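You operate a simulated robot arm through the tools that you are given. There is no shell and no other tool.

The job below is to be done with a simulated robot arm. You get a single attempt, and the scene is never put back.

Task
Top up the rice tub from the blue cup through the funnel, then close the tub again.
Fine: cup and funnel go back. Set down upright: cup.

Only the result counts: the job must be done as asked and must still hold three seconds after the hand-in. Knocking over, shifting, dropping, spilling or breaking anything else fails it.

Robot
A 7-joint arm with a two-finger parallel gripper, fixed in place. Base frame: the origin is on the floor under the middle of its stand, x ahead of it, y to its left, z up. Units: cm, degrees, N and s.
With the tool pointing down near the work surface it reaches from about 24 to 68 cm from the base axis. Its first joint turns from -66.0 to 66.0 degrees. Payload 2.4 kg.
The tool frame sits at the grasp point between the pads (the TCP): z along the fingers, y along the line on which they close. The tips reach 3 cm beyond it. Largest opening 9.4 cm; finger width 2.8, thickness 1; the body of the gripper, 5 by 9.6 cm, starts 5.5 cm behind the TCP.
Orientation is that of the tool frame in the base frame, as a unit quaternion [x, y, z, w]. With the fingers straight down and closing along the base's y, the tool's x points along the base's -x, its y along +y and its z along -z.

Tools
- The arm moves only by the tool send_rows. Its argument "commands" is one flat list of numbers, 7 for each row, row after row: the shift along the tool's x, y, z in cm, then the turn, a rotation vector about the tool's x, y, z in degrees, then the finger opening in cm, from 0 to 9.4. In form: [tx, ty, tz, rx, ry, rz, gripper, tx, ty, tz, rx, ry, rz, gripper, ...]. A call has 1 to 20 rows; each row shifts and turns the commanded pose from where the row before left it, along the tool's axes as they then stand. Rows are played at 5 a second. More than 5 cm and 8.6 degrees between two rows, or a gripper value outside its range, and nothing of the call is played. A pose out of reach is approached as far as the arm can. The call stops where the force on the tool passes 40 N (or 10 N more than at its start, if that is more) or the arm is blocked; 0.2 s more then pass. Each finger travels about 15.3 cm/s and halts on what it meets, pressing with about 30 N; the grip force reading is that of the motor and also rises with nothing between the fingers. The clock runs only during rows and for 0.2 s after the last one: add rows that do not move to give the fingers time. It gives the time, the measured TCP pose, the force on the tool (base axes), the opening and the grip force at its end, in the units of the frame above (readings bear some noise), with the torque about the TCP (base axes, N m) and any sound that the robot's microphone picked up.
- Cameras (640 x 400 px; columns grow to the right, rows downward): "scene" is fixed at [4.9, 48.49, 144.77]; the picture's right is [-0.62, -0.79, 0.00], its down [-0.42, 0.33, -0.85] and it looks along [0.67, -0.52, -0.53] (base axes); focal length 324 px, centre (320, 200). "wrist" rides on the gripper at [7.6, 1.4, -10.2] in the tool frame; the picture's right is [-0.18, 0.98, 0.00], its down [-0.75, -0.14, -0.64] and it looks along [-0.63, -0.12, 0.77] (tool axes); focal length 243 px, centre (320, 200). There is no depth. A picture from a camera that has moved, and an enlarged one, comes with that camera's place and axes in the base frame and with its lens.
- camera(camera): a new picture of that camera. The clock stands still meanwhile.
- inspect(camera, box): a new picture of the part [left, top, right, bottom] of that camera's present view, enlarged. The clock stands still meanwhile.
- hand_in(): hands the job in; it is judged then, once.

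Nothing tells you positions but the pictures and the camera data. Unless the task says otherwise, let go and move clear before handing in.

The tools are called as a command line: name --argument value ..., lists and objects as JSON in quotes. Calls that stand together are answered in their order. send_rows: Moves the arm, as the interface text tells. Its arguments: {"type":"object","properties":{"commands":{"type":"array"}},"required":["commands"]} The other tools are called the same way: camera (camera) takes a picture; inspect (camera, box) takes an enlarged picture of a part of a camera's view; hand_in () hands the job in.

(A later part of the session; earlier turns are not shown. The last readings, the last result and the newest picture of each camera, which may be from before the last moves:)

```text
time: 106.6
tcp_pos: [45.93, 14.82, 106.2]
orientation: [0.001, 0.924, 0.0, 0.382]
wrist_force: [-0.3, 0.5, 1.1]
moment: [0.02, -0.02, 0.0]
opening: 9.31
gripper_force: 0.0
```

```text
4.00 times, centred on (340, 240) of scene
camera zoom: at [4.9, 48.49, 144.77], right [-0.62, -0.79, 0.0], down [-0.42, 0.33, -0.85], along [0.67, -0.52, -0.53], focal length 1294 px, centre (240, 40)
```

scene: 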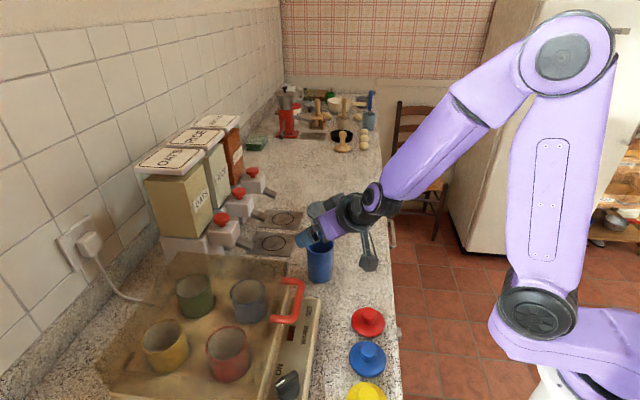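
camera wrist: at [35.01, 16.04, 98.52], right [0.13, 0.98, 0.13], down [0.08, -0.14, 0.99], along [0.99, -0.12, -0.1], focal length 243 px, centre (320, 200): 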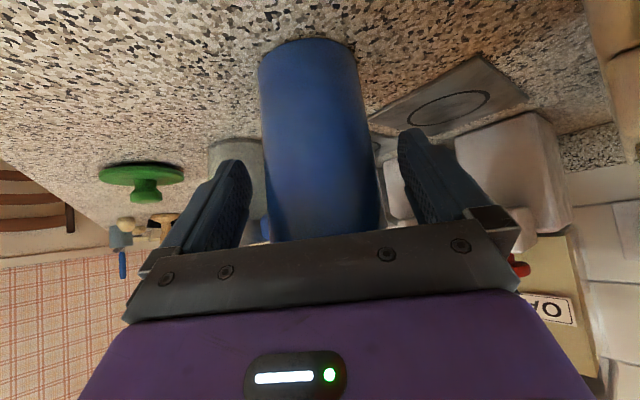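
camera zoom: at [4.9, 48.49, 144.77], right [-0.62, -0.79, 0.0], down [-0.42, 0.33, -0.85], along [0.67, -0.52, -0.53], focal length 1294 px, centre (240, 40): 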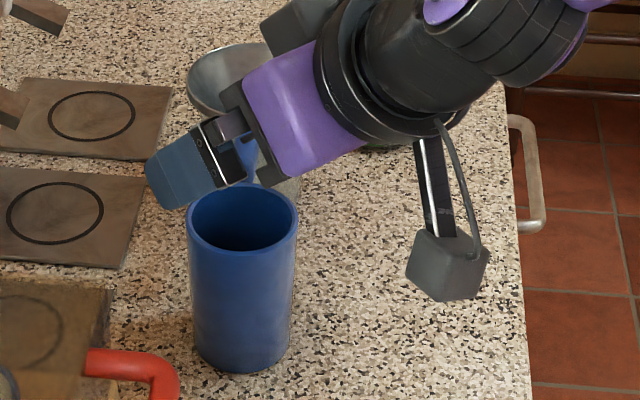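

send_rows --commands '[-1.4, 0, -1.4, 0, 0, 0, 9.3, -1.4, 0, -1.4, 0, 0, 0, 9.3, 0, 0, 0, 0, 7.5, 0, 9.3, 0, 0, 0, 0, 7.5, 0, 9.3, 0, 0, 0, 0, 7.5, 0, 9.3, 0, 0, 0, 0, 7.5, 0, 9.3, 0, 0, 0, 0, 7.5, 0, 9.3, 0, 0, 0, 0, 7.5, 0, 9.3, -1.5, -1.8, 0, 0, 0, 0, 9.3, -1.5, -1.8, 0, 0, 0, 0, 9.3, 0, 0, 0, 0, 0, 0, 9.3, 0, 0, 0, 0, 0, 0, 9.3]'

camera --camera "wrist"

inspect --camera "wrist" --box '[250, 60, 450, 220]'

camera --camera "scene"

```text
time: 109.2
tcp_pos: [48.77, 10.83, 110.15]
orientation: [0.001, 1.0, 0.0, 0.0]
wrist_force: [-0.4, 0.4, -0.1]
moment: [0.04, -0.01, 0.02]
opening: 9.29
gripper_force: 0.1
```

```text
taken
camera wrist: at [41.23, 12.26, 120.24], right [0.18, 0.98, 0.0], down [0.75, -0.14, 0.64], along [0.63, -0.12, -0.77], focal length 243 px, centre (320, 200)
```

wrist: 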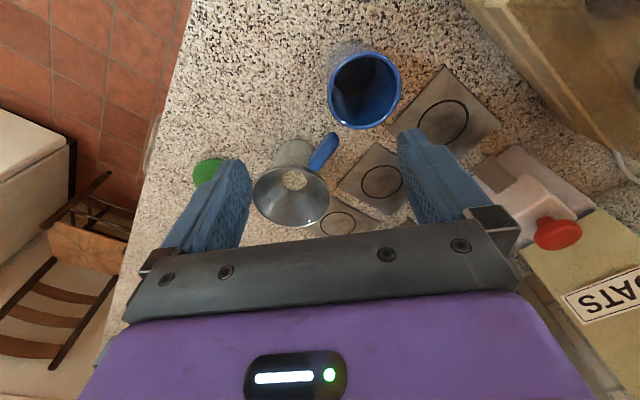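

```text
2.50 times, centred on (350, 140) of wrist
camera zoom: at [41.23, 12.26, 120.24], right [0.18, 0.98, 0.0], down [0.75, -0.14, 0.64], along [0.63, -0.12, -0.77], focal length 606 px, centre (245, 350)
```

zoom: 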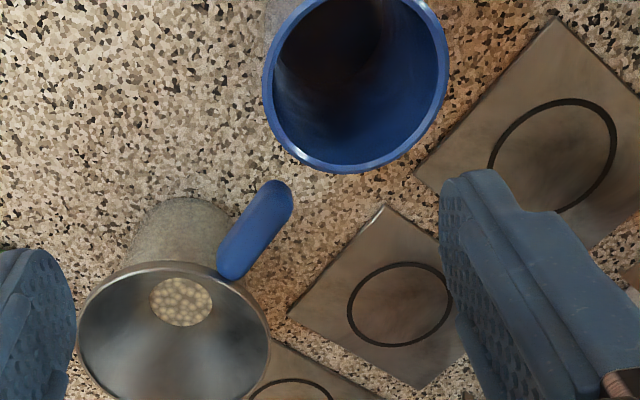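

```text
taken
```

scene: 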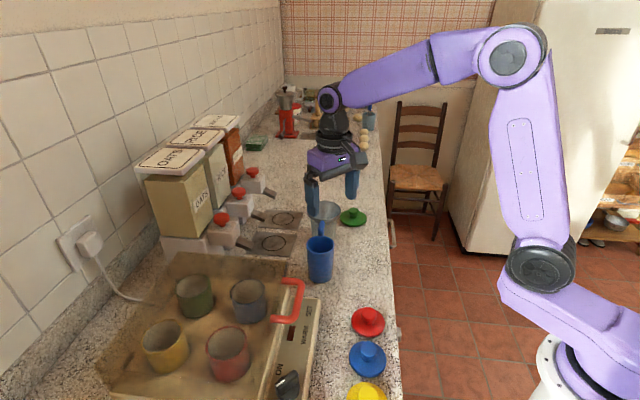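

The cup looks empty, and grains are visible at the funnel's spout. I'll zoom in on both.

inspect --camera "wrist" --box '[320, 40, 410, 135]'

inspect --camera "wrist" --box '[245, 125, 345, 230]'

inspect --camera "scene" --box '[280, 195, 390, 290]'

```text
4.21 times, centred on (365, 88) of wrist
camera zoom: at [41.23, 12.26, 120.24], right [0.18, 0.98, 0.0], down [0.75, -0.14, 0.64], along [0.63, -0.12, -0.77], focal length 1022 px, centre (130, 674)
```

zoom: 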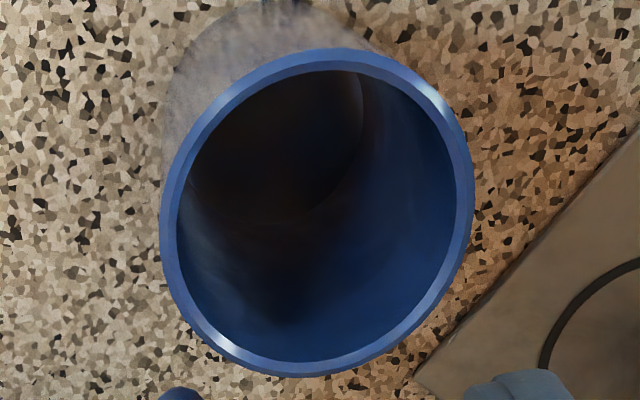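

```text
3.81 times, centred on (295, 178) of wrist
camera zoom: at [41.23, 12.26, 120.24], right [0.18, 0.98, 0.0], down [0.75, -0.14, 0.64], along [0.63, -0.12, -0.77], focal length 924 px, centre (415, 286)
```

zoom: 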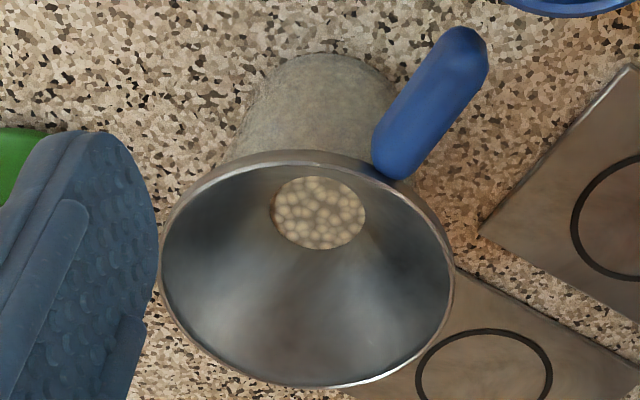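

```text
4.21 times, centred on (335, 242) of scene
camera zoom: at [4.9, 48.49, 144.77], right [-0.62, -0.79, 0.0], down [-0.42, 0.33, -0.85], along [0.67, -0.52, -0.53], focal length 1362 px, centre (257, 21)
```

zoom: 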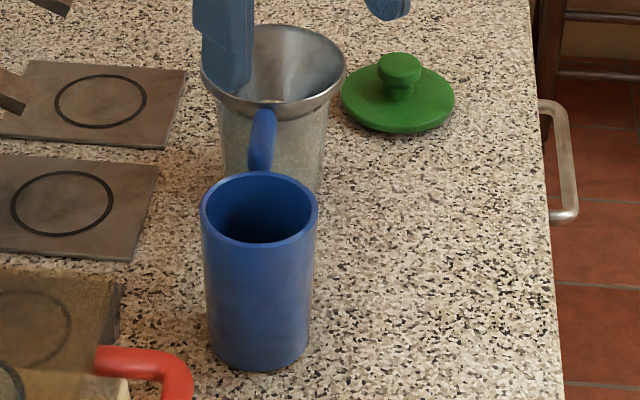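

The cup is empty and the cone is clear, with grains only up to the spout. Next I'll take the funnel off: move above its handle with the 45° yaw, as before.

send_rows --commands '[-2.2, -0.1, 0, 0, 0, 0, 6, -2.15, -0.08, 0, 0, 0, 0, 5, 0, 0, 0, 0, 0, 7.5, 4.6, 0, 0, 0, 0, 0, 7.5, 4.6, 0, 0, 0, 0, 0, 7.5, 4.6, 0, 0, 0, 0, 0, 7.5, 4.6, 0, 0, 0, 0, 0, 7.5, 4.6, 0, 0, 0, 0, 0, 7.5, 4.6, 0, 0, 0, 0, 0, 0, 4.6, 0, 0, 0, 0, 0, 0, 4.6]'

camera --camera "wrist"

inspect --camera "wrist" --box '[230, 50, 430, 210]'

```text
time: 111.4
tcp_pos: [53.25, 11.01, 110.32]
orientation: [0.382, 0.924, 0.0, 0.0]
wrist_force: [-0.6, -0.4, -0.2]
moment: [0.02, 0.0, -0.02]
opening: 4.64
gripper_force: 0.2
```

```text
taken
camera wrist: at [48.84, 17.23, 120.47], right [0.83, 0.56, 0.0], down [0.43, -0.63, 0.64], along [0.36, -0.53, -0.77], focal length 243 px, centre (320, 200)
```

wrist: 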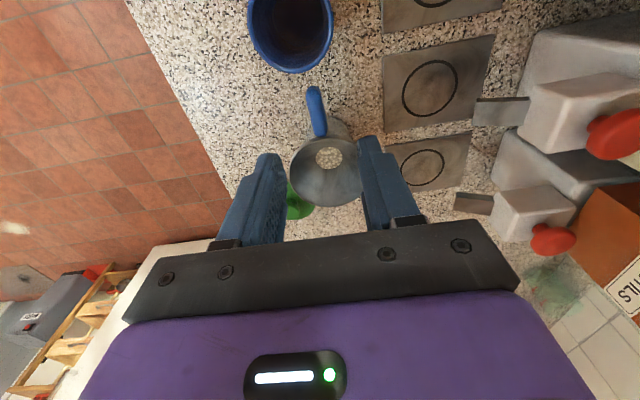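

```text
2.50 times, centred on (330, 130) of wrist
camera zoom: at [48.84, 17.23, 120.47], right [0.83, 0.56, 0.0], down [0.43, -0.63, 0.64], along [0.36, -0.53, -0.77], focal length 606 px, centre (295, 375)
```

zoom: 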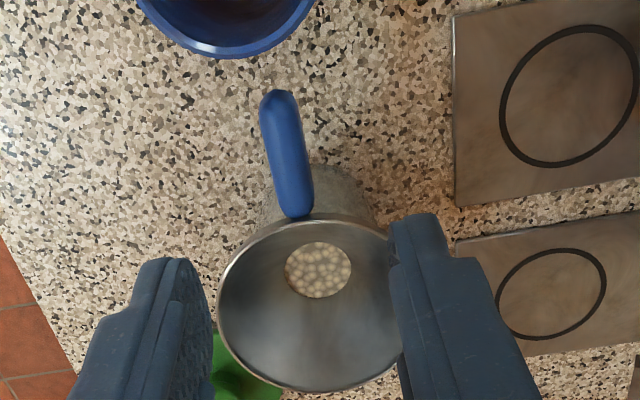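

send_rows --commands '[-0.18, -0.5, 0.5, 0, 0, 0, 4.6, 0, 0, 2.2, 0, 0, 0, 4.6, 0, 0, 2.2, 0, 0, 0, 4.6, 0, 0, 2.2, 0, 0, 0, 4.6, 0, 0, 1.5, 0, 0, 0, 4.6, 0, 0, 0, 0, 0, 0, 4.6, 0, 0, 0, 0, 0, 0, 4.6]'

inspect --camera "wrist" --box '[220, 60, 440, 240]'

inspect --camera "scene" --box '[280, 180, 376, 240]'

```text
time: 113.0
tcp_pos: [52.96, 10.51, 101.67]
orientation: [0.383, 0.924, 0.0, 0.0]
wrist_force: [-0.4, 0.4, 0.5]
moment: [0.03, 0.02, 0.01]
opening: 4.6
gripper_force: 0.1
```

```text
2.22 times, centred on (330, 150) of wrist
camera zoom: at [48.56, 16.85, 111.74], right [0.83, 0.56, 0.0], down [0.43, -0.63, 0.64], along [0.36, -0.53, -0.77], focal length 539 px, centre (298, 311)
```

zoom: 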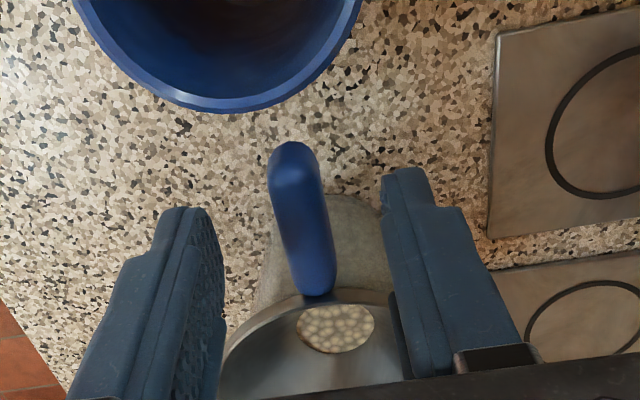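

```text
6.67 times, centred on (328, 210) of scene
camera zoom: at [4.9, 48.49, 144.77], right [-0.62, -0.79, 0.0], down [-0.42, 0.33, -0.85], along [0.67, -0.52, -0.53], focal length 2157 px, centre (267, 133)
```

zoom: 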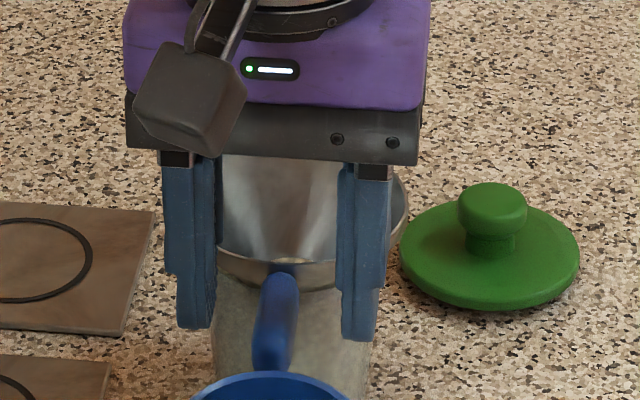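

send_rows --commands '[0, 0, 1.2, 0, 0, 0, 4.6, 0, 0, 1.0, 0, 0, 0, 4.6, 0, 0, 0.8, 0, 0, 0, 4.6, 0, 0, 0, 0, 0, 0, 4.6]'

inspect --camera "wrist" --box '[220, 90, 440, 240]'

inspect --camera "scene" --box '[280, 185, 376, 245]'

```text
time: 114.0
tcp_pos: [52.84, 10.58, 98.6]
orientation: [0.383, 0.924, 0.0, 0.001]
wrist_force: [-0.1, 0.3, 0.0]
moment: [0.0, -0.04, 0.01]
opening: 4.59
gripper_force: 0.1
```

```text
2.67 times, centred on (330, 165) of wrist
camera zoom: at [48.54, 16.89, 108.78], right [0.83, 0.56, 0.0], down [0.43, -0.63, 0.64], along [0.36, -0.53, -0.77], focal length 647 px, centre (293, 293)
```

zoom: 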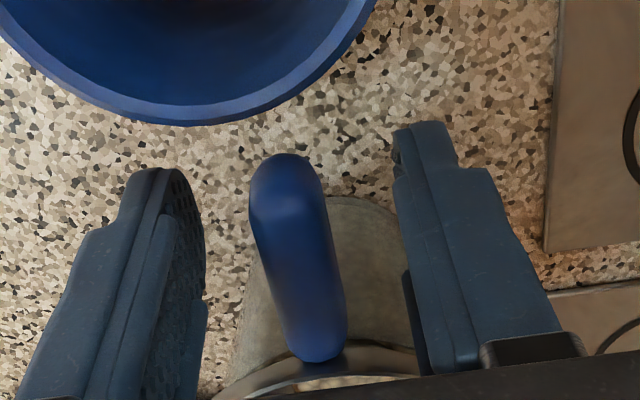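

```text
6.67 times, centred on (328, 215) of scene
camera zoom: at [4.9, 48.49, 144.77], right [-0.62, -0.79, 0.0], down [-0.42, 0.33, -0.85], along [0.67, -0.52, -0.53], focal length 2157 px, centre (267, 100)
```

zoom: 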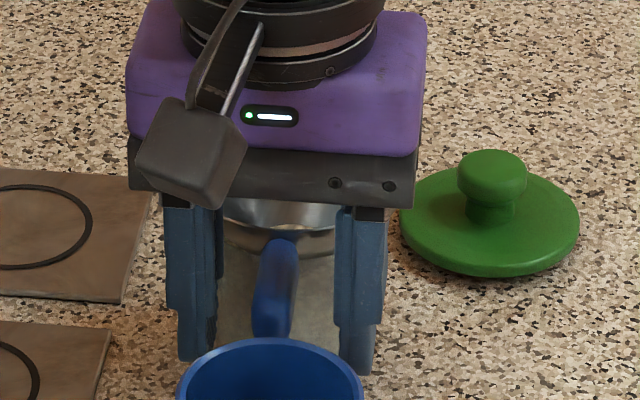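

send_rows --commands '[0, 0, 0, 0, 0, 0, 3.4, 0, 0, 0, 0, 0, 0, 2.6, 0, 0, 0, 0, 0, 0, 2.0, 0, 0, 0, 0, 0, 0, 1.6, 0, 0, 0, 0, 0, 0, 0.5, 0, 0, 0, 0, 0, 0, 0.5, 0, 0, 0, 0, 0, 0, 0.5]'

inspect --camera "wrist" --box '[220, 90, 440, 240]'

```text
time: 115.6
tcp_pos: [52.94, 10.57, 98.62]
orientation: [0.382, 0.924, 0.0, 0.0]
wrist_force: [0.6, 0.9, 1.5]
moment: [-0.1, -0.07, 0.06]
opening: 1.8
gripper_force: 30.4
```

```text
2.67 times, centred on (330, 165) of wrist
camera zoom: at [48.55, 16.89, 108.79], right [0.83, 0.56, 0.0], down [0.43, -0.63, 0.64], along [0.36, -0.53, -0.77], focal length 647 px, centre (293, 293)
```

zoom: 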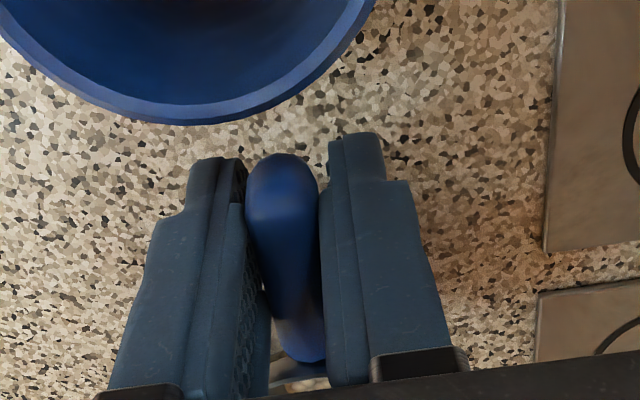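

The handle is gripped. I'll lift the funnel slowly so the grains in the spout drain into the tub.

send_rows --commands '[0, 0, -0.15, 0, 0, 0, 0.5, 0, 0, -0.2, 0, 0, 0, 0.5, 0, 0, -0.2, 0, 0, 0, 0.5, 0, 0, -0.2, 0, 0, 0, 0.5, 0, 0, -0.2, 0, 0, 0, 0.5, 0, 0, -0.25, 0, 0, 0, 0.5, 0, 0, -0.25, 0, 0, 0, 0.5, 0, 0, 0, 0, 0, 0, 0.5]'

inspect --camera "scene" --box '[280, 180, 376, 240]'

```text
time: 117.4
tcp_pos: [53.0, 10.46, 100.07]
orientation: [0.383, 0.924, -0.001, 0.0]
wrist_force: [-0.6, -0.4, -0.7]
moment: [0.01, -0.01, 0.0]
opening: 1.8
gripper_force: 30.0
```

```text
6.67 times, centred on (328, 210) of scene
camera zoom: at [4.9, 48.49, 144.77], right [-0.62, -0.79, 0.0], down [-0.42, 0.33, -0.85], along [0.67, -0.52, -0.53], focal length 2157 px, centre (267, 133)
```

zoom: 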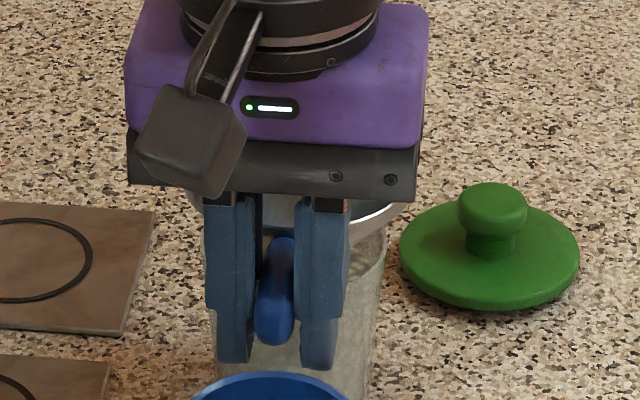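

send_rows --commands '[0, 0, -0.25, 0, 0, 0, 0.5, 0, 0, -0.25, 0, 0, 0, 0.5, 0, 0, -0.25, 0, 0, 0, 0.5, 0, 0, -0.25, 0, 0, 0, 0.5, 0, 0, -0.25, 0, 0, 0, 0.5, 0, 0, -0.25, 0, 0, 0, 0.5, 0, 0, -0.25, 0, 0, 0, 0.5, 0, 0, -0.25, 0, 0, 0, 0.5, 0, 0, -0.25, 0, 0, 0, 0.5, 0, 0, -0.25, 0, 0, 0, 0.5, 0, 0, 0, 0, 0, 0, 0.5, 0, 0, 0, 0, 0, 0, 0.5]'

inspect --camera "scene" --box '[280, 170, 376, 230]'

camera --camera "wrist"

```text
time: 120.0
tcp_pos: [52.96, 10.51, 102.62]
orientation: [0.383, 0.924, 0.001, 0.0]
wrist_force: [-1.0, -0.4, -0.4]
moment: [0.03, 0.06, -0.02]
opening: 1.77
gripper_force: 30.1
```

```text
6.67 times, centred on (328, 200) of scene
camera zoom: at [4.9, 48.49, 144.77], right [-0.62, -0.79, 0.0], down [-0.42, 0.33, -0.85], along [0.67, -0.52, -0.53], focal length 2157 px, centre (267, 200)
```

zoom: 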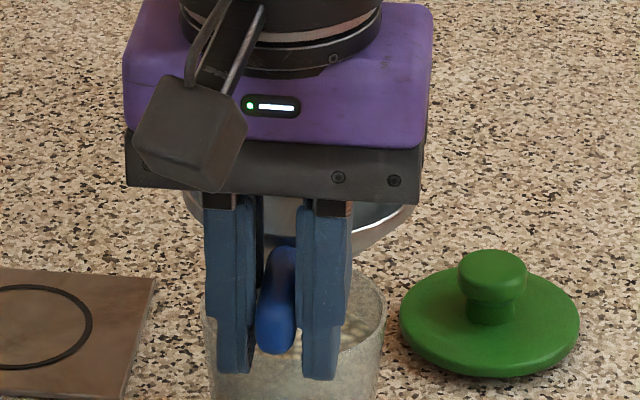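

```text
taken
camera wrist: at [48.6, 16.79, 112.77], right [0.83, 0.56, 0.0], down [0.43, -0.63, 0.64], along [0.36, -0.53, -0.77], focal length 243 px, centre (320, 200)
```

wrist: 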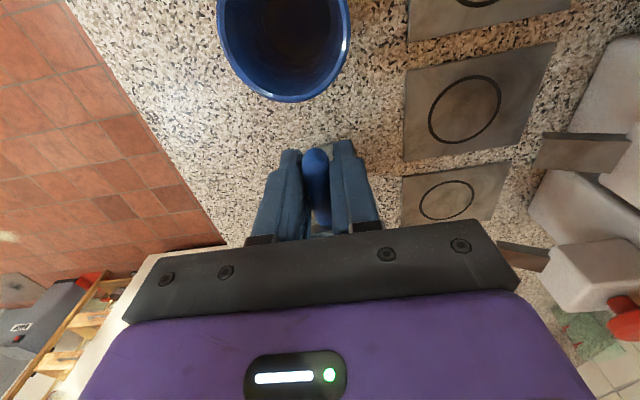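

The funnel is out and the tub now shows a higher grain level. I'll lift a bit more, pause for any last grains, and look before moving away.

send_rows --commands '[0, 0, -0.8, 0, 0, 0, 0.5, 0, 0, -1, 0, 0, 0, 0.5, 0, 0, -0.9, 0, 0, 0, 0.5, 0, 0, 0, 0, 0, 0, 0.5, 0, 0, 0, 0, 0, 0, 0.5, 0, 0, 0, 0, 0, 0, 0.5]'

inspect --camera "scene" --box '[290, 180, 370, 240]'

```text
time: 121.4
tcp_pos: [52.99, 10.38, 105.28]
orientation: [0.383, 0.924, 0.0, 0.001]
wrist_force: [0.4, -0.8, -0.5]
moment: [0.01, 0.04, 0.0]
opening: 1.78
gripper_force: 29.7
```

```text
6.67 times, centred on (330, 210) of scene
camera zoom: at [4.9, 48.49, 144.77], right [-0.62, -0.79, 0.0], down [-0.42, 0.33, -0.85], along [0.67, -0.52, -0.53], focal length 2157 px, centre (253, 133)
```

zoom: 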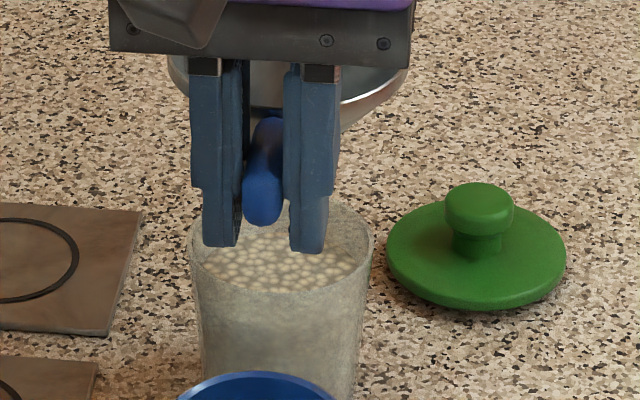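

The tub is topped up, level about 1.5 cm below its rim. I'll carry the funnel back to its original spot and lower it.

send_rows --commands '[0.68, -1.29, 0, 0, 0, 0, 0.5, 0.68, -1.29, 0, 0, 0, 0, 0.5, 0.68, -1.29, 0, 0, 0, 0, 0.5, 0.68, -1.29, 0, 0, 0, 0, 0.5, 0.68, -1.29, 0, 0, 0, 0, 0.5, 0.68, -1.29, 0, 0, 0, 0, 0.5, 0.68, -1.29, 0, 0, 0, 0, 0.5, 0.68, -1.29, 0, 0, 0, 0, 0.5, 0, 0, 1.5, 0, 0, 0, 0.5, 0, 0, 2, 0, 0, 0, 0.5, 0, 0, 2, 0, 0, 0, 0.5, 0, 0, 2, 0, 0, 0, 0.5, 0, 0, 1, 0, 0, 0, 0.5, 0, 0, 0, 0, 0, 0, 0.5, 0, 0, 0, 0, 0, 0, 0.5]'

inspect --camera "scene" --box '[300, 190, 420, 290]'

camera --camera "wrist"

```text
time: 124.6
tcp_pos: [41.85, 6.93, 96.76]
orientation: [0.382, 0.924, -0.001, 0.0]
wrist_force: [0.2, 0.3, 0.6]
moment: [0.01, 0.02, 0.0]
opening: 1.79
gripper_force: 30.1
```

```text
4.00 times, centred on (360, 240) of scene
camera zoom: at [4.9, 48.49, 144.77], right [-0.62, -0.79, 0.0], down [-0.42, 0.33, -0.85], along [0.67, -0.52, -0.53], focal length 1294 px, centre (160, 40)
```

zoom: 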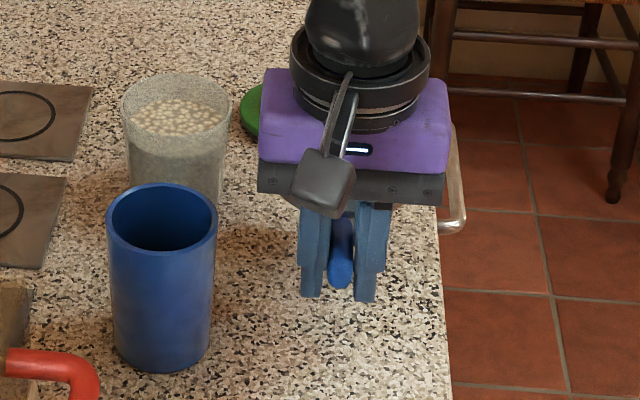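

```text
taken
camera wrist: at [37.53, 13.28, 106.97], right [0.83, 0.56, 0.0], down [0.43, -0.63, 0.64], along [0.36, -0.53, -0.77], focal length 243 px, centre (320, 200)
```

wrist: 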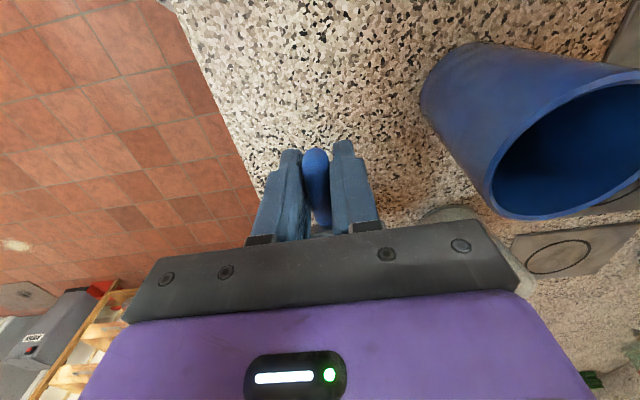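

send_rows --commands '[0, 0, 0.7, 0, 0, 0, 0.5, 0, 0, 0.6, 0, 0, 0, 0.5, 0, 0, 0.5, 0, 0, 0, 0.5, 0, 0, 0.3, 0, 0, 0, 0.5, 0, 0, 0, 0, 0, 0, 0.5]'

```text
time: 125.8
tcp_pos: [41.84, 6.98, 94.65]
orientation: [0.383, 0.924, 0.0, 0.001]
wrist_force: [-0.8, -0.4, -0.6]
moment: [0.03, 0.04, -0.01]
opening: 1.79
gripper_force: 30.7
```

send_rows --commands '[0, 0, 0.15, 0, 0, 0, 0.5, 0, 0, 0.1, 0, 0, 0, 0.5, 0, 0, 0, 0, 0, 0, 0.5]'

inspect --camera "scene" --box '[320, 220, 420, 282]'

```text
time: 126.6
tcp_pos: [41.91, 6.92, 94.39]
orientation: [0.384, 0.924, 0.0, 0.0]
wrist_force: [-0.5, 0.2, -0.6]
moment: [0.01, 0.03, 0.0]
opening: 1.79
gripper_force: 30.1
```

```text
6.40 times, centred on (370, 251) of scene
camera zoom: at [4.9, 48.49, 144.77], right [-0.62, -0.79, 0.0], down [-0.42, 0.33, -0.85], along [0.67, -0.52, -0.53], focal length 2071 px, centre (0, -126)
```

zoom: 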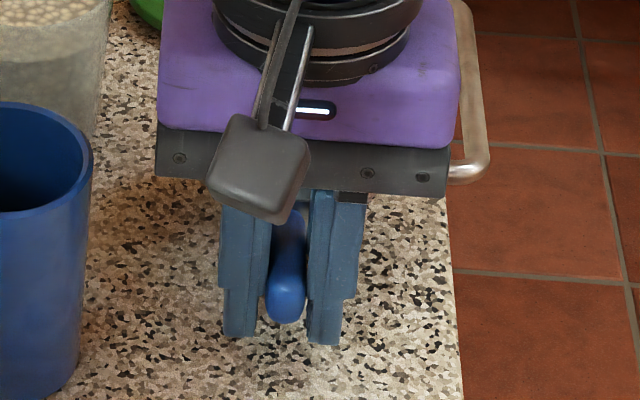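

send_rows --commands '[0, 0, 0.08, 0, 0, 0, 0.5, 0, 0, 0.06, 0, 0, 0, 0.5, 0, 0, 0, 0, 0, 0, 0.5]'

```text
time: 127.4
tcp_pos: [41.77, 6.94, 94.2]
orientation: [0.383, 0.924, 0.0, 0.0]
wrist_force: [-2.7, -1.1, 9.5]
moment: [-0.43, -0.35, -0.15]
opening: 1.8
gripper_force: 29.7
```

The spout is on the counter. I'll ease off and release.

send_rows --commands '[0, 0, -0.08, 0, 0, 0, 0.5, 0, 0, 0, 0, 0, 0, 0.5, 0, 0, 0, 0, 0, 0, 1.7, 0, 0, 0, 0, 0, 0, 2.0, 0, 0, 0, 0, 0, 0, 2.6, 0, 0, 0, 0, 0, 0, 3.6, 0, 0, 0, 0, 0, 0, 4.6, 0, 0, 0, 0, 0, 0, 4.6]'

inspect --camera "scene" --box '[320, 220, 420, 282]'

inspect --camera "wrist" --box '[220, 60, 460, 260]'

```text
time: 129.2
tcp_pos: [41.93, 6.92, 94.53]
orientation: [0.383, 0.924, -0.001, -0.001]
wrist_force: [1.1, -0.2, 1.5]
moment: [0.0, -0.01, 0.0]
opening: 4.6
gripper_force: 0.2
```

```text
6.40 times, centred on (370, 251) of scene
camera zoom: at [4.9, 48.49, 144.77], right [-0.62, -0.79, 0.0], down [-0.42, 0.33, -0.85], along [0.67, -0.52, -0.53], focal length 2071 px, centre (0, -126)
```

zoom: 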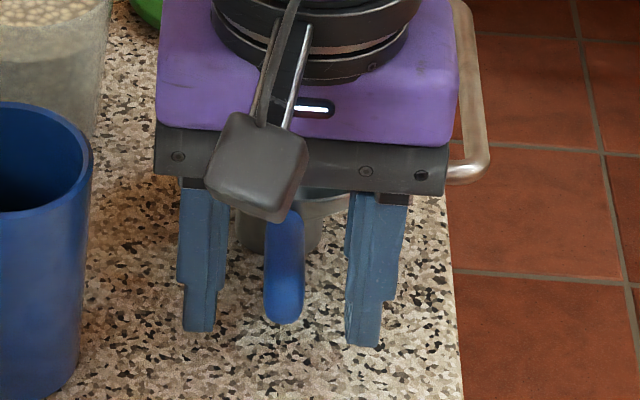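

```text
2.00 times, centred on (340, 160) of wrist
camera zoom: at [37.5, 13.26, 104.6], right [0.83, 0.56, 0.0], down [0.43, -0.63, 0.64], along [0.36, -0.53, -0.77], focal length 485 px, centre (280, 280)
```

zoom: 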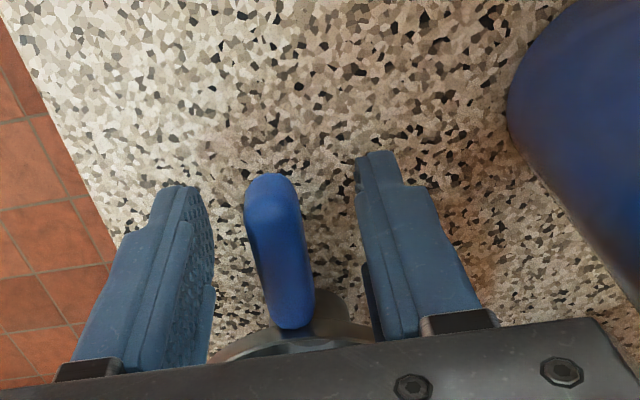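

The funnel stands where it was. I'll rise straight up and check everything.

send_rows --commands '[0, 0, -0.6, 0, 0, 0, 4.6, 0, 0, -1.4, 0, 0, 0, 4.6, 0, 0, -2.5, 0, 0, 0, 4.6, 0, 0, -2.5, 0, 0, 0, 4.6, 0, 0, -2.5, 0, 0, 0, 4.6, 0, 0, -2.5, 0, 0, 0, 4.6, 0, 0, -1.5, 0, 0, 0, 4.6, 0, 0, 0, 0, 0, 0, 4.6]'

inspect --camera "scene" --box '[260, 180, 420, 290]'

camera --camera "wrist"

```text
time: 131.0
tcp_pos: [41.87, 6.87, 107.59]
orientation: [0.383, 0.924, 0.0, 0.001]
wrist_force: [-0.1, -0.4, -1.0]
moment: [0.0, 0.0, 0.01]
opening: 4.59
gripper_force: 0.0
```

```text
3.64 times, centred on (340, 235) of scene
camera zoom: at [4.9, 48.49, 144.77], right [-0.62, -0.79, 0.0], down [-0.42, 0.33, -0.85], along [0.67, -0.52, -0.53], focal length 1176 px, centre (247, 73)
```

zoom: 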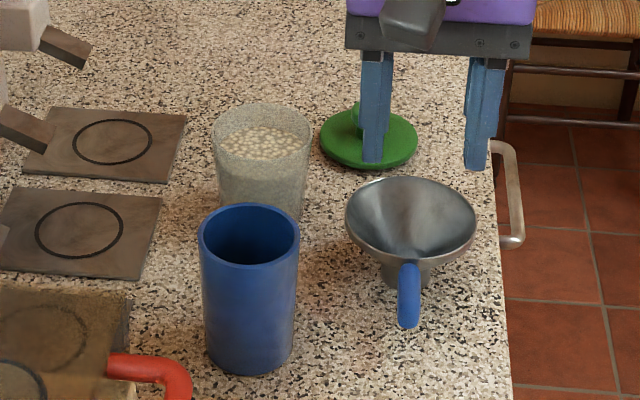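

```text
taken
camera wrist: at [37.5, 13.25, 117.83], right [0.83, 0.56, 0.0], down [0.43, -0.63, 0.64], along [0.36, -0.53, -0.77], focal length 243 px, centre (320, 200)
```

wrist: 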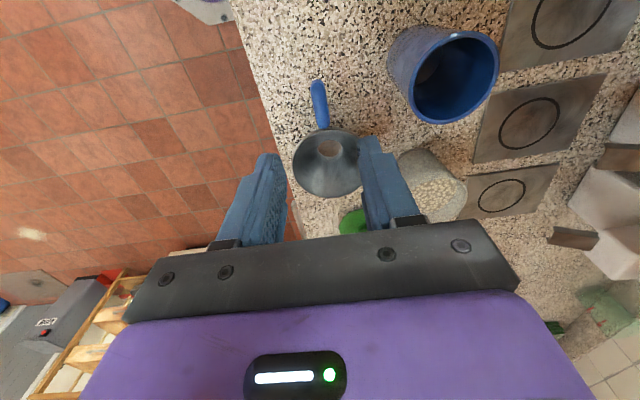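

The cup and funnel are back, and the tub is open with grains below its rim. Now the lid: yaw back and hover over it.

send_rows --commands '[0, 0, 0, 0, 0, -7.5, 5.5, 0, 0, 0, 0, 0, -7.5, 5.5, 0, 0, 0, 0, 0, -7.5, 5.5, 0, 0, 0, 0, 0, -7.5, 5.5, 0, 0, 0, 0, 0, -7.5, 5.5, 0, 0, 0, 0, 0, -7.5, 5.5, -2.81, -2.16, 0, 0, 0, 0, 5.5, -2.81, -2.16, 0, 0, 0, 0, 5.5, -2.81, -2.16, 0, 0, 0, 0, 5.5, -2.81, -2.16, 0, 0, 0, 0, 5.5, -2.81, -2.16, 0, 0, 0, 0, 5.5, -2.81, -2.16, 0, 0, 0, 0, 5.5, 0, 0, 0, 0, 0, 0, 5.5, 0, 0, 0, 0, 0, 0, 5.5]'

camera --camera "wrist"

inspect --camera "wrist" --box '[260, 40, 400, 150]'

inspect --camera "wrist" --box '[390, 0, 550, 140]'

```text
time: 134.0
tcp_pos: [58.61, -6.15, 107.85]
orientation: [0.0, 1.0, 0.0, 0.0]
wrist_force: [0.0, -0.4, -0.6]
moment: [-0.02, 0.04, 0.01]
opening: 5.5
gripper_force: 0.0
```

```text
taken
camera wrist: at [51.01, -4.77, 118.09], right [0.18, 0.98, 0.0], down [0.75, -0.14, 0.64], along [0.63, -0.12, -0.77], focal length 243 px, centre (320, 200)
```

wrist: 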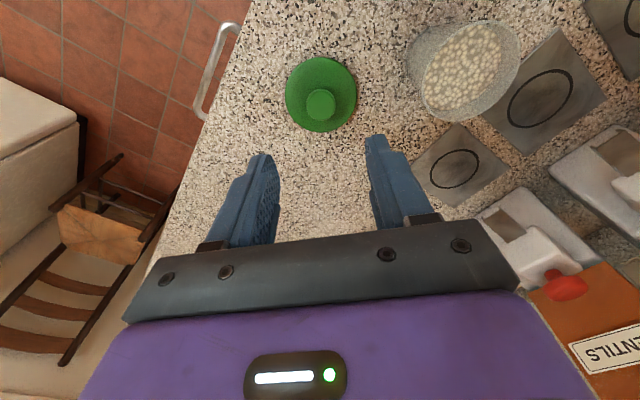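

```text
3.64 times, centred on (330, 95) of wrist
camera zoom: at [51.01, -4.77, 118.09], right [0.18, 0.98, 0.0], down [0.75, -0.14, 0.64], along [0.63, -0.12, -0.77], focal length 882 px, centre (284, 582)
```

zoom: 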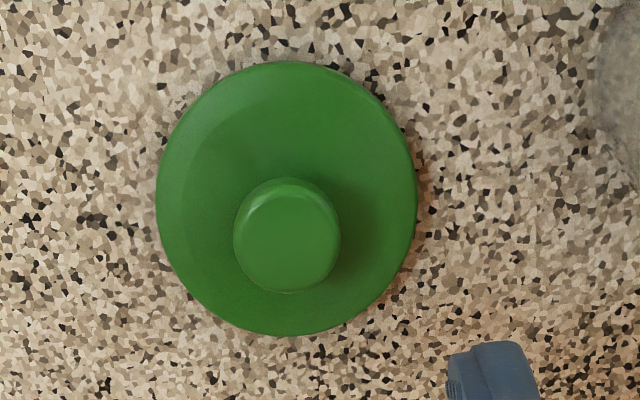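

```text
2.86 times, centred on (470, 70) of wrist
camera zoom: at [51.01, -4.77, 118.09], right [0.18, 0.98, 0.0], down [0.75, -0.14, 0.64], along [0.63, -0.12, -0.77], focal length 693 px, centre (-109, 571)
```

zoom: 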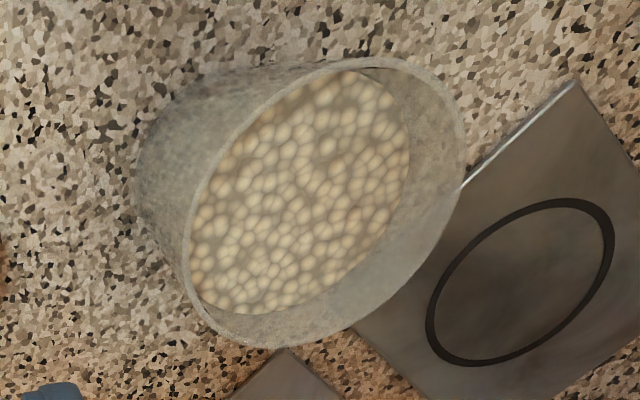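

The lid is at about (58.8, -6.2). I'll descend over its knob with the fingers open.

send_rows --commands '[-0.18, 0, 2.3, 0, 0, 0, 5.5, 0, 0, 2.5, 0, 0, 0, 5.5, 0, 0, 2.5, 0, 0, 0, 5.5, 0, 0, 2.5, 0, 0, 0, 5.5, 0, 0, 2, 0, 0, 0, 5.5, 0, 0, 1, 0, 0, 0, 5.5, 0, 0, 0.4, 0, 0, 0, 5.5, 0, 0, 0, 0, 0, 0, 5.5]'

inspect --camera "scene" --box '[320, 180, 400, 230]'

inspect --camera "wrist" --box '[200, 60, 440, 210]'

```text
time: 135.8
tcp_pos: [58.8, -6.18, 94.56]
orientation: [0.0, 1.0, 0.0, 0.0]
wrist_force: [1.2, -0.8, 0.4]
moment: [-0.01, 0.03, 0.0]
opening: 5.51
gripper_force: 0.1
```

```text
8.00 times, centred on (360, 205) of scene
camera zoom: at [4.9, 48.49, 144.77], right [-0.62, -0.79, 0.0], down [-0.42, 0.33, -0.85], along [0.67, -0.52, -0.53], focal length 2588 px, centre (0, 160)
```

zoom: 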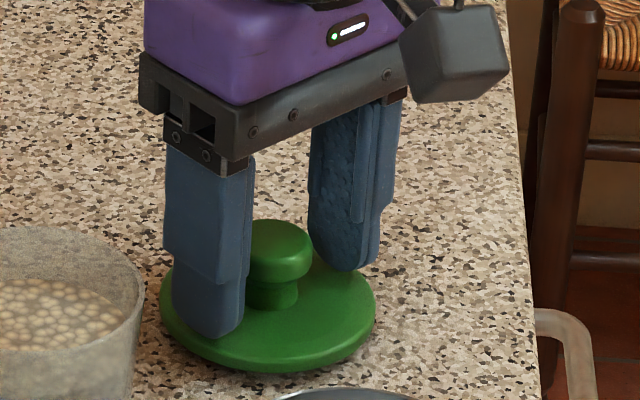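

```text
2.67 times, centred on (320, 135) of wrist
camera zoom: at [51.26, -4.72, 104.72], right [0.18, 0.98, 0.0], down [0.75, -0.14, 0.64], along [0.63, -0.12, -0.77], focal length 647 px, centre (320, 373)
```

zoom: 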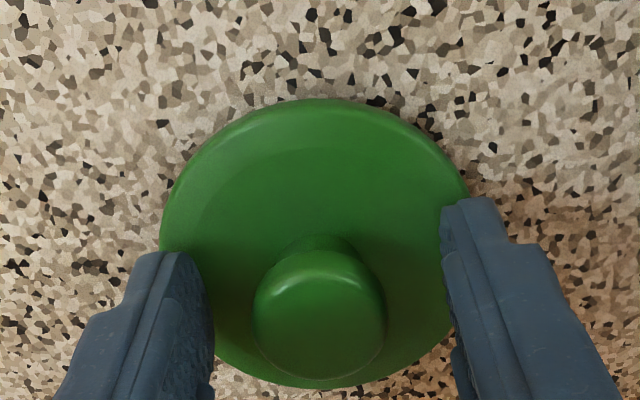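

send_rows --commands '[0, 0, 0, 0, 0, 0, 4, 0, 0, 0, 0, 0, 0, 3, 0, 0, 0, 0, 0, 0, 0.5, 0, 0, 0, 0, 0, 0, 0.5, 0, 0, 0, 0, 0, 0, 0.5, 0, 0, -0.3, 0, 0, 0, 0.5, 0, 0, -0.4, 0, 0, 0, 0.5, 0, 0, -0.5, 0, 0, 0, 0.5, 0, 0, -0.6, 0, 0, 0, 0.5, 0, 0, 0, 0, 0, 0, 0.5]'

inspect --camera "scene" --box '[320, 180, 400, 230]'

inspect --camera "wrist" --box '[200, 60, 440, 210]'

```text
time: 138.0
tcp_pos: [58.96, -6.06, 96.39]
orientation: [0.001, 1.0, 0.0, 0.0]
wrist_force: [-0.6, -0.5, -0.5]
moment: [-0.03, -0.01, -0.01]
opening: 2.8
gripper_force: 30.2
```

```text
8.00 times, centred on (360, 205) of scene
camera zoom: at [4.9, 48.49, 144.77], right [-0.62, -0.79, 0.0], down [-0.42, 0.33, -0.85], along [0.67, -0.52, -0.53], focal length 2588 px, centre (0, 160)
```

zoom: 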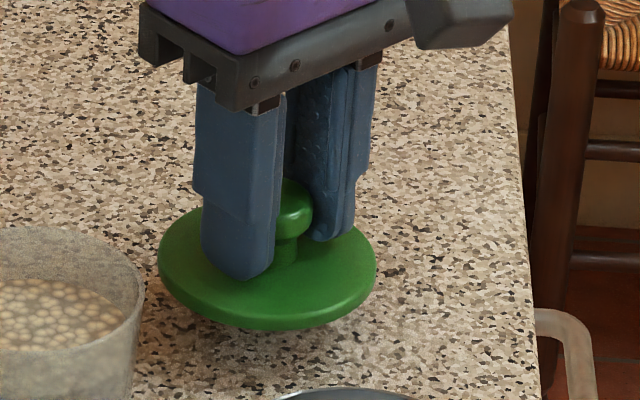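

```text
2.67 times, centred on (320, 135) of wrist
camera zoom: at [51.3, -4.69, 106.59], right [0.18, 0.98, 0.0], down [0.75, -0.14, 0.64], along [0.63, -0.12, -0.77], focal length 647 px, centre (320, 373)
```

zoom: 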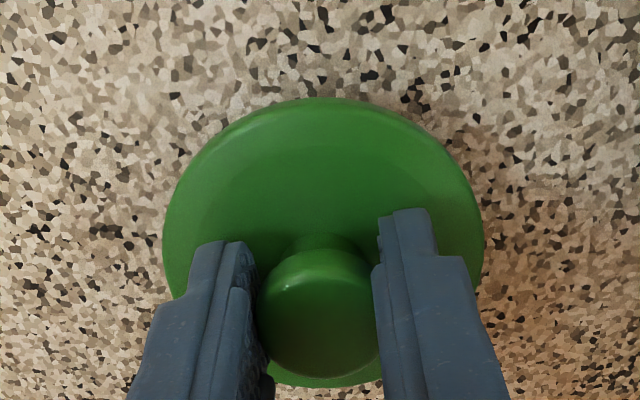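

The lid is held squarely. I'll raise it and carry it over the tub at moderate speed.

send_rows --commands '[0, 0, -0.8, 0, 0, 0, 0.5, 0, 0, -1.2, 0, 0, 0, 0.5, 0, 0, -1.5, 0, 0, 0, 0.5, 0, 0, -1.5, 0, 0, 0, 0.5, 0, 0, -1.5, 0, 0, 0, 0.5, 0, 0, -1.5, 0, 0, 0, 0.5, 0, 0, -1.5, 0, 0, 0, 0.5, 0, 0, -1.2, 0, 0, 0, 0.5, 0.1, 0.8, 0, 0, 0, 0, 0.5, 0.2, 1.5, 0, 0, 0, 0, 0.5, 0.2, 1.5, 0, 0, 0, 0, 0.5, 0.2, 1.5, 0, 0, 0, 0, 0.5, 0.2, 1.5, 0, 0, 0, 0, 0.5, 0.2, 1.5, 0, 0, 0, 0, 0.5, 0.2, 1.5, 0, 0, 0, 0, 0.5, 0.05, 1.2, 0, 0, 0, 0, 0.5, 0, 1.0, 0, 0, 0, 0, 0.5, 0, 0, 0, 0, 0, 0, 0.5, 0, 0, 0, 0, 0, 0, 0.5]'

inspect --camera "scene" --box '[280, 165, 376, 225]'

camera --camera "wrist"

```text
time: 142.0
tcp_pos: [57.71, 5.93, 106.97]
orientation: [0.0, 1.0, 0.0, 0.0]
wrist_force: [-0.9, 0.4, 0.4]
moment: [0.01, 0.03, 0.03]
opening: 2.8
gripper_force: 29.4
```

```text
6.67 times, centred on (328, 195) of scene
camera zoom: at [4.9, 48.49, 144.77], right [-0.62, -0.79, 0.0], down [-0.42, 0.33, -0.85], along [0.67, -0.52, -0.53], focal length 2157 px, centre (267, 233)
```

zoom: 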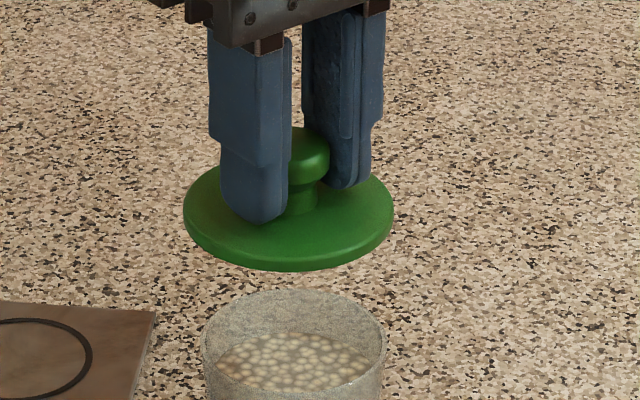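

```text
taken
camera wrist: at [50.03, 7.37, 117.18], right [0.18, 0.98, 0.0], down [0.75, -0.14, 0.64], along [0.63, -0.12, -0.77], focal length 243 px, centre (320, 200)
```

wrist: 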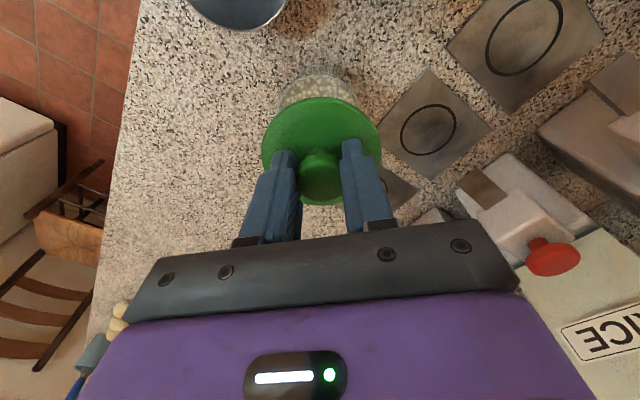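

send_rows --commands '[0, 0, 0.8, 0, 0, 0, 0.5, 0, 0, 0.8, 0, 0, 0, 0.5, 0, 0, 0, 0, 0, 0, 0.5]'

send_rows --commands '[0, 0, 0.6, 0, 0, 0, 0.5, 0, 0, 0, 0, 0, 0, 0.5]'

inspect --camera "scene" --box '[280, 175, 376, 235]'

inspect --camera "wrist" --box '[200, 60, 440, 210]'

```text
time: 142.8
tcp_pos: [57.46, 6.07, 105.47]
orientation: [0.0, 1.0, 0.001, 0.0]
wrist_force: [0.3, -0.7, 0.0]
moment: [0.0, 0.0, -0.03]
opening: 2.79
gripper_force: 30.4
```

```text
time: 143.4
tcp_pos: [57.58, 6.02, 104.94]
orientation: [0.0, 1.0, -0.001, 0.0]
wrist_force: [0.7, 0.8, 0.2]
moment: [-0.03, -0.03, 0.03]
opening: 2.81
gripper_force: 29.7
```

```text
6.67 times, centred on (328, 205) of scene
camera zoom: at [4.9, 48.49, 144.77], right [-0.62, -0.79, 0.0], down [-0.42, 0.33, -0.85], along [0.67, -0.52, -0.53], focal length 2157 px, centre (267, 167)
```

zoom: 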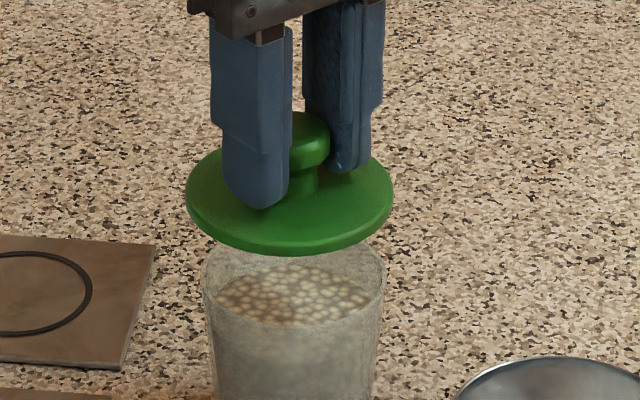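

```text
2.67 times, centred on (320, 135) of wrist
camera zoom: at [49.87, 7.45, 115.11], right [0.18, 0.98, 0.0], down [0.75, -0.14, 0.64], along [0.63, -0.12, -0.77], focal length 647 px, centre (320, 373)
```

zoom: 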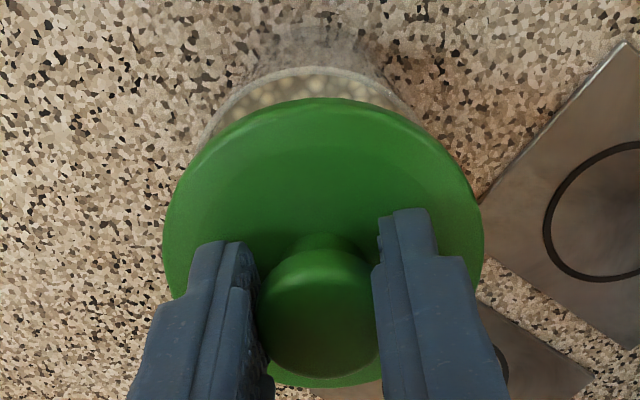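

The lid needs to shift about 1–1.5 mm to be concentric. I'll apply that and lower it.

send_rows --commands '[0.1, -0.14, 0.4, 0, 0, 0, 0.5, 0, 0, 0.6, 0, 0, 0, 0.5, 0, 0, 0.6, 0, 0, 0, 0.5, 0, 0, 0.6, 0, 0, 0, 0.5, 0, 0, 0.4, 0, 0, 0, 0.5, 0, 0, 0, 0, 0, 0, 0.5]'

inspect --camera "scene" --box '[280, 175, 376, 235]'

inspect --camera "wrist" --box '[200, 60, 440, 210]'

```text
time: 144.8
tcp_pos: [57.41, 5.87, 102.3]
orientation: [0.0, 1.0, -0.001, 0.0]
wrist_force: [-0.5, -0.4, -0.3]
moment: [0.02, 0.0, 0.03]
opening: 2.81
gripper_force: 30.4
```

```text
6.67 times, centred on (328, 205) of scene
camera zoom: at [4.9, 48.49, 144.77], right [-0.62, -0.79, 0.0], down [-0.42, 0.33, -0.85], along [0.67, -0.52, -0.53], focal length 2157 px, centre (267, 167)
```

zoom: 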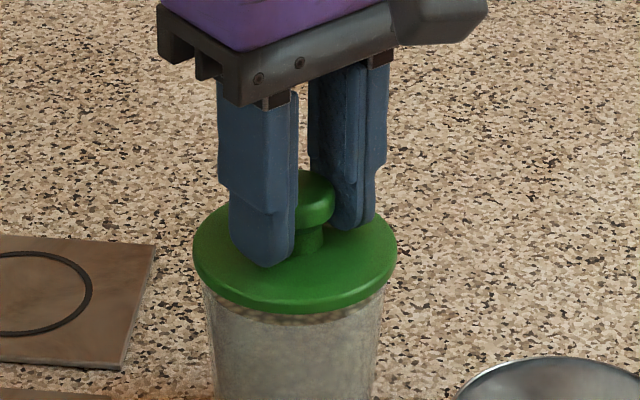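

```text
2.67 times, centred on (320, 135) of wrist
camera zoom: at [49.8, 7.21, 112.48], right [0.18, 0.98, 0.0], down [0.75, -0.14, 0.64], along [0.63, -0.12, -0.77], focal length 647 px, centre (320, 373)
```

zoom: 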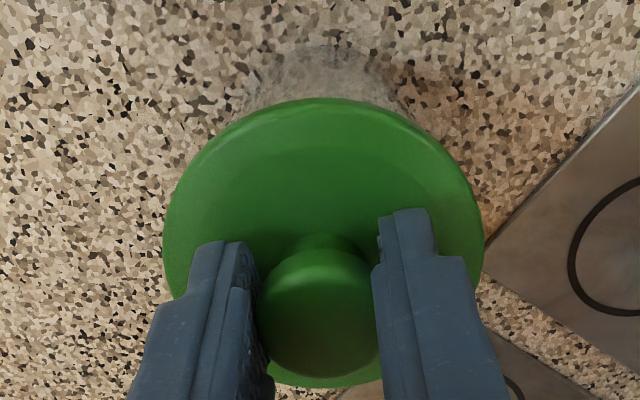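

send_rows --commands '[0, 0, 0.3, 0, 0, 0, 0.5, 0, 0, 0.2, 0, 0, 0, 0.5, 0, 0, 0.15, 0, 0, 0, 0.5, 0, 0, 0, 0, 0, 0, 0.5]'

inspect --camera "scene" --box '[290, 180, 370, 230]'

```text
time: 145.8
tcp_pos: [57.43, 5.8, 101.68]
orientation: [0.0, 1.0, 0.0, 0.0]
wrist_force: [-0.7, 0.2, 0.0]
moment: [-0.02, 0.0, 0.01]
opening: 2.79
gripper_force: 30.6
```

```text
8.00 times, centred on (330, 205) of scene
camera zoom: at [4.9, 48.49, 144.77], right [-0.62, -0.79, 0.0], down [-0.42, 0.33, -0.85], along [0.67, -0.52, -0.53], focal length 2588 px, centre (240, 160)
```

zoom: 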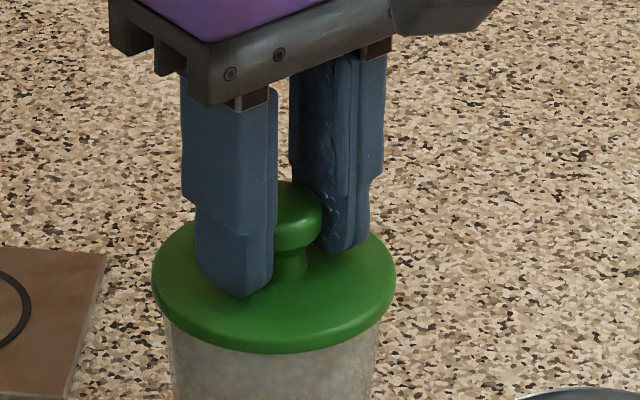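

send_rows --commands '[0, 0, 0.1, 0, 0, 0, 0.5, 0, 0, 0.1, 0, 0, 0, 0.5, 0, 0, 0, 0, 0, 0, 0.5]'

```text
time: 146.6
tcp_pos: [57.53, 5.82, 101.47]
orientation: [0.0, 1.0, 0.0, 0.0]
wrist_force: [0.6, -0.2, 0.2]
moment: [-0.02, 0.04, 0.01]
opening: 2.8
gripper_force: 29.7
```

send_rows --commands '[0, 0, 0.08, 0, 0, 0, 0.5, 0, 0, 0.08, 0, 0, 0, 0.5, 0, 0, 0, 0, 0, 0, 0.5]'

inspect --camera "scene" --box '[290, 180, 370, 230]'

```text
time: 147.4
tcp_pos: [57.47, 5.97, 101.48]
orientation: [0.0, 1.0, 0.0, 0.001]
wrist_force: [-7.3, -0.3, 22.2]
moment: [-0.04, 0.58, 0.0]
opening: 2.8
gripper_force: 30.1
heard: snap
```

```text
8.00 times, centred on (330, 205) of scene
camera zoom: at [4.84, 48.49, 144.78], right [-0.62, -0.79, 0.0], down [-0.42, 0.33, -0.85], along [0.67, -0.52, -0.53], focal length 2588 px, centre (240, 160)
```

zoom: 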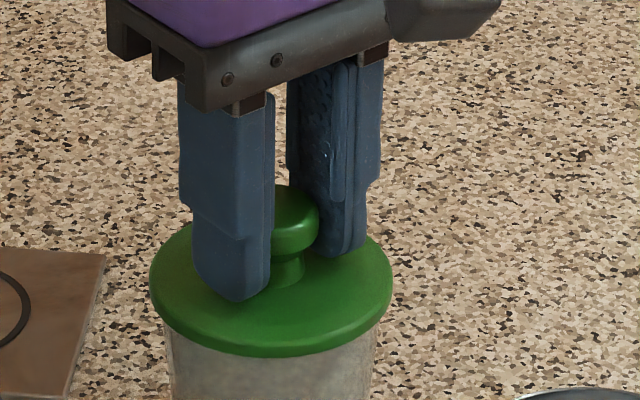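

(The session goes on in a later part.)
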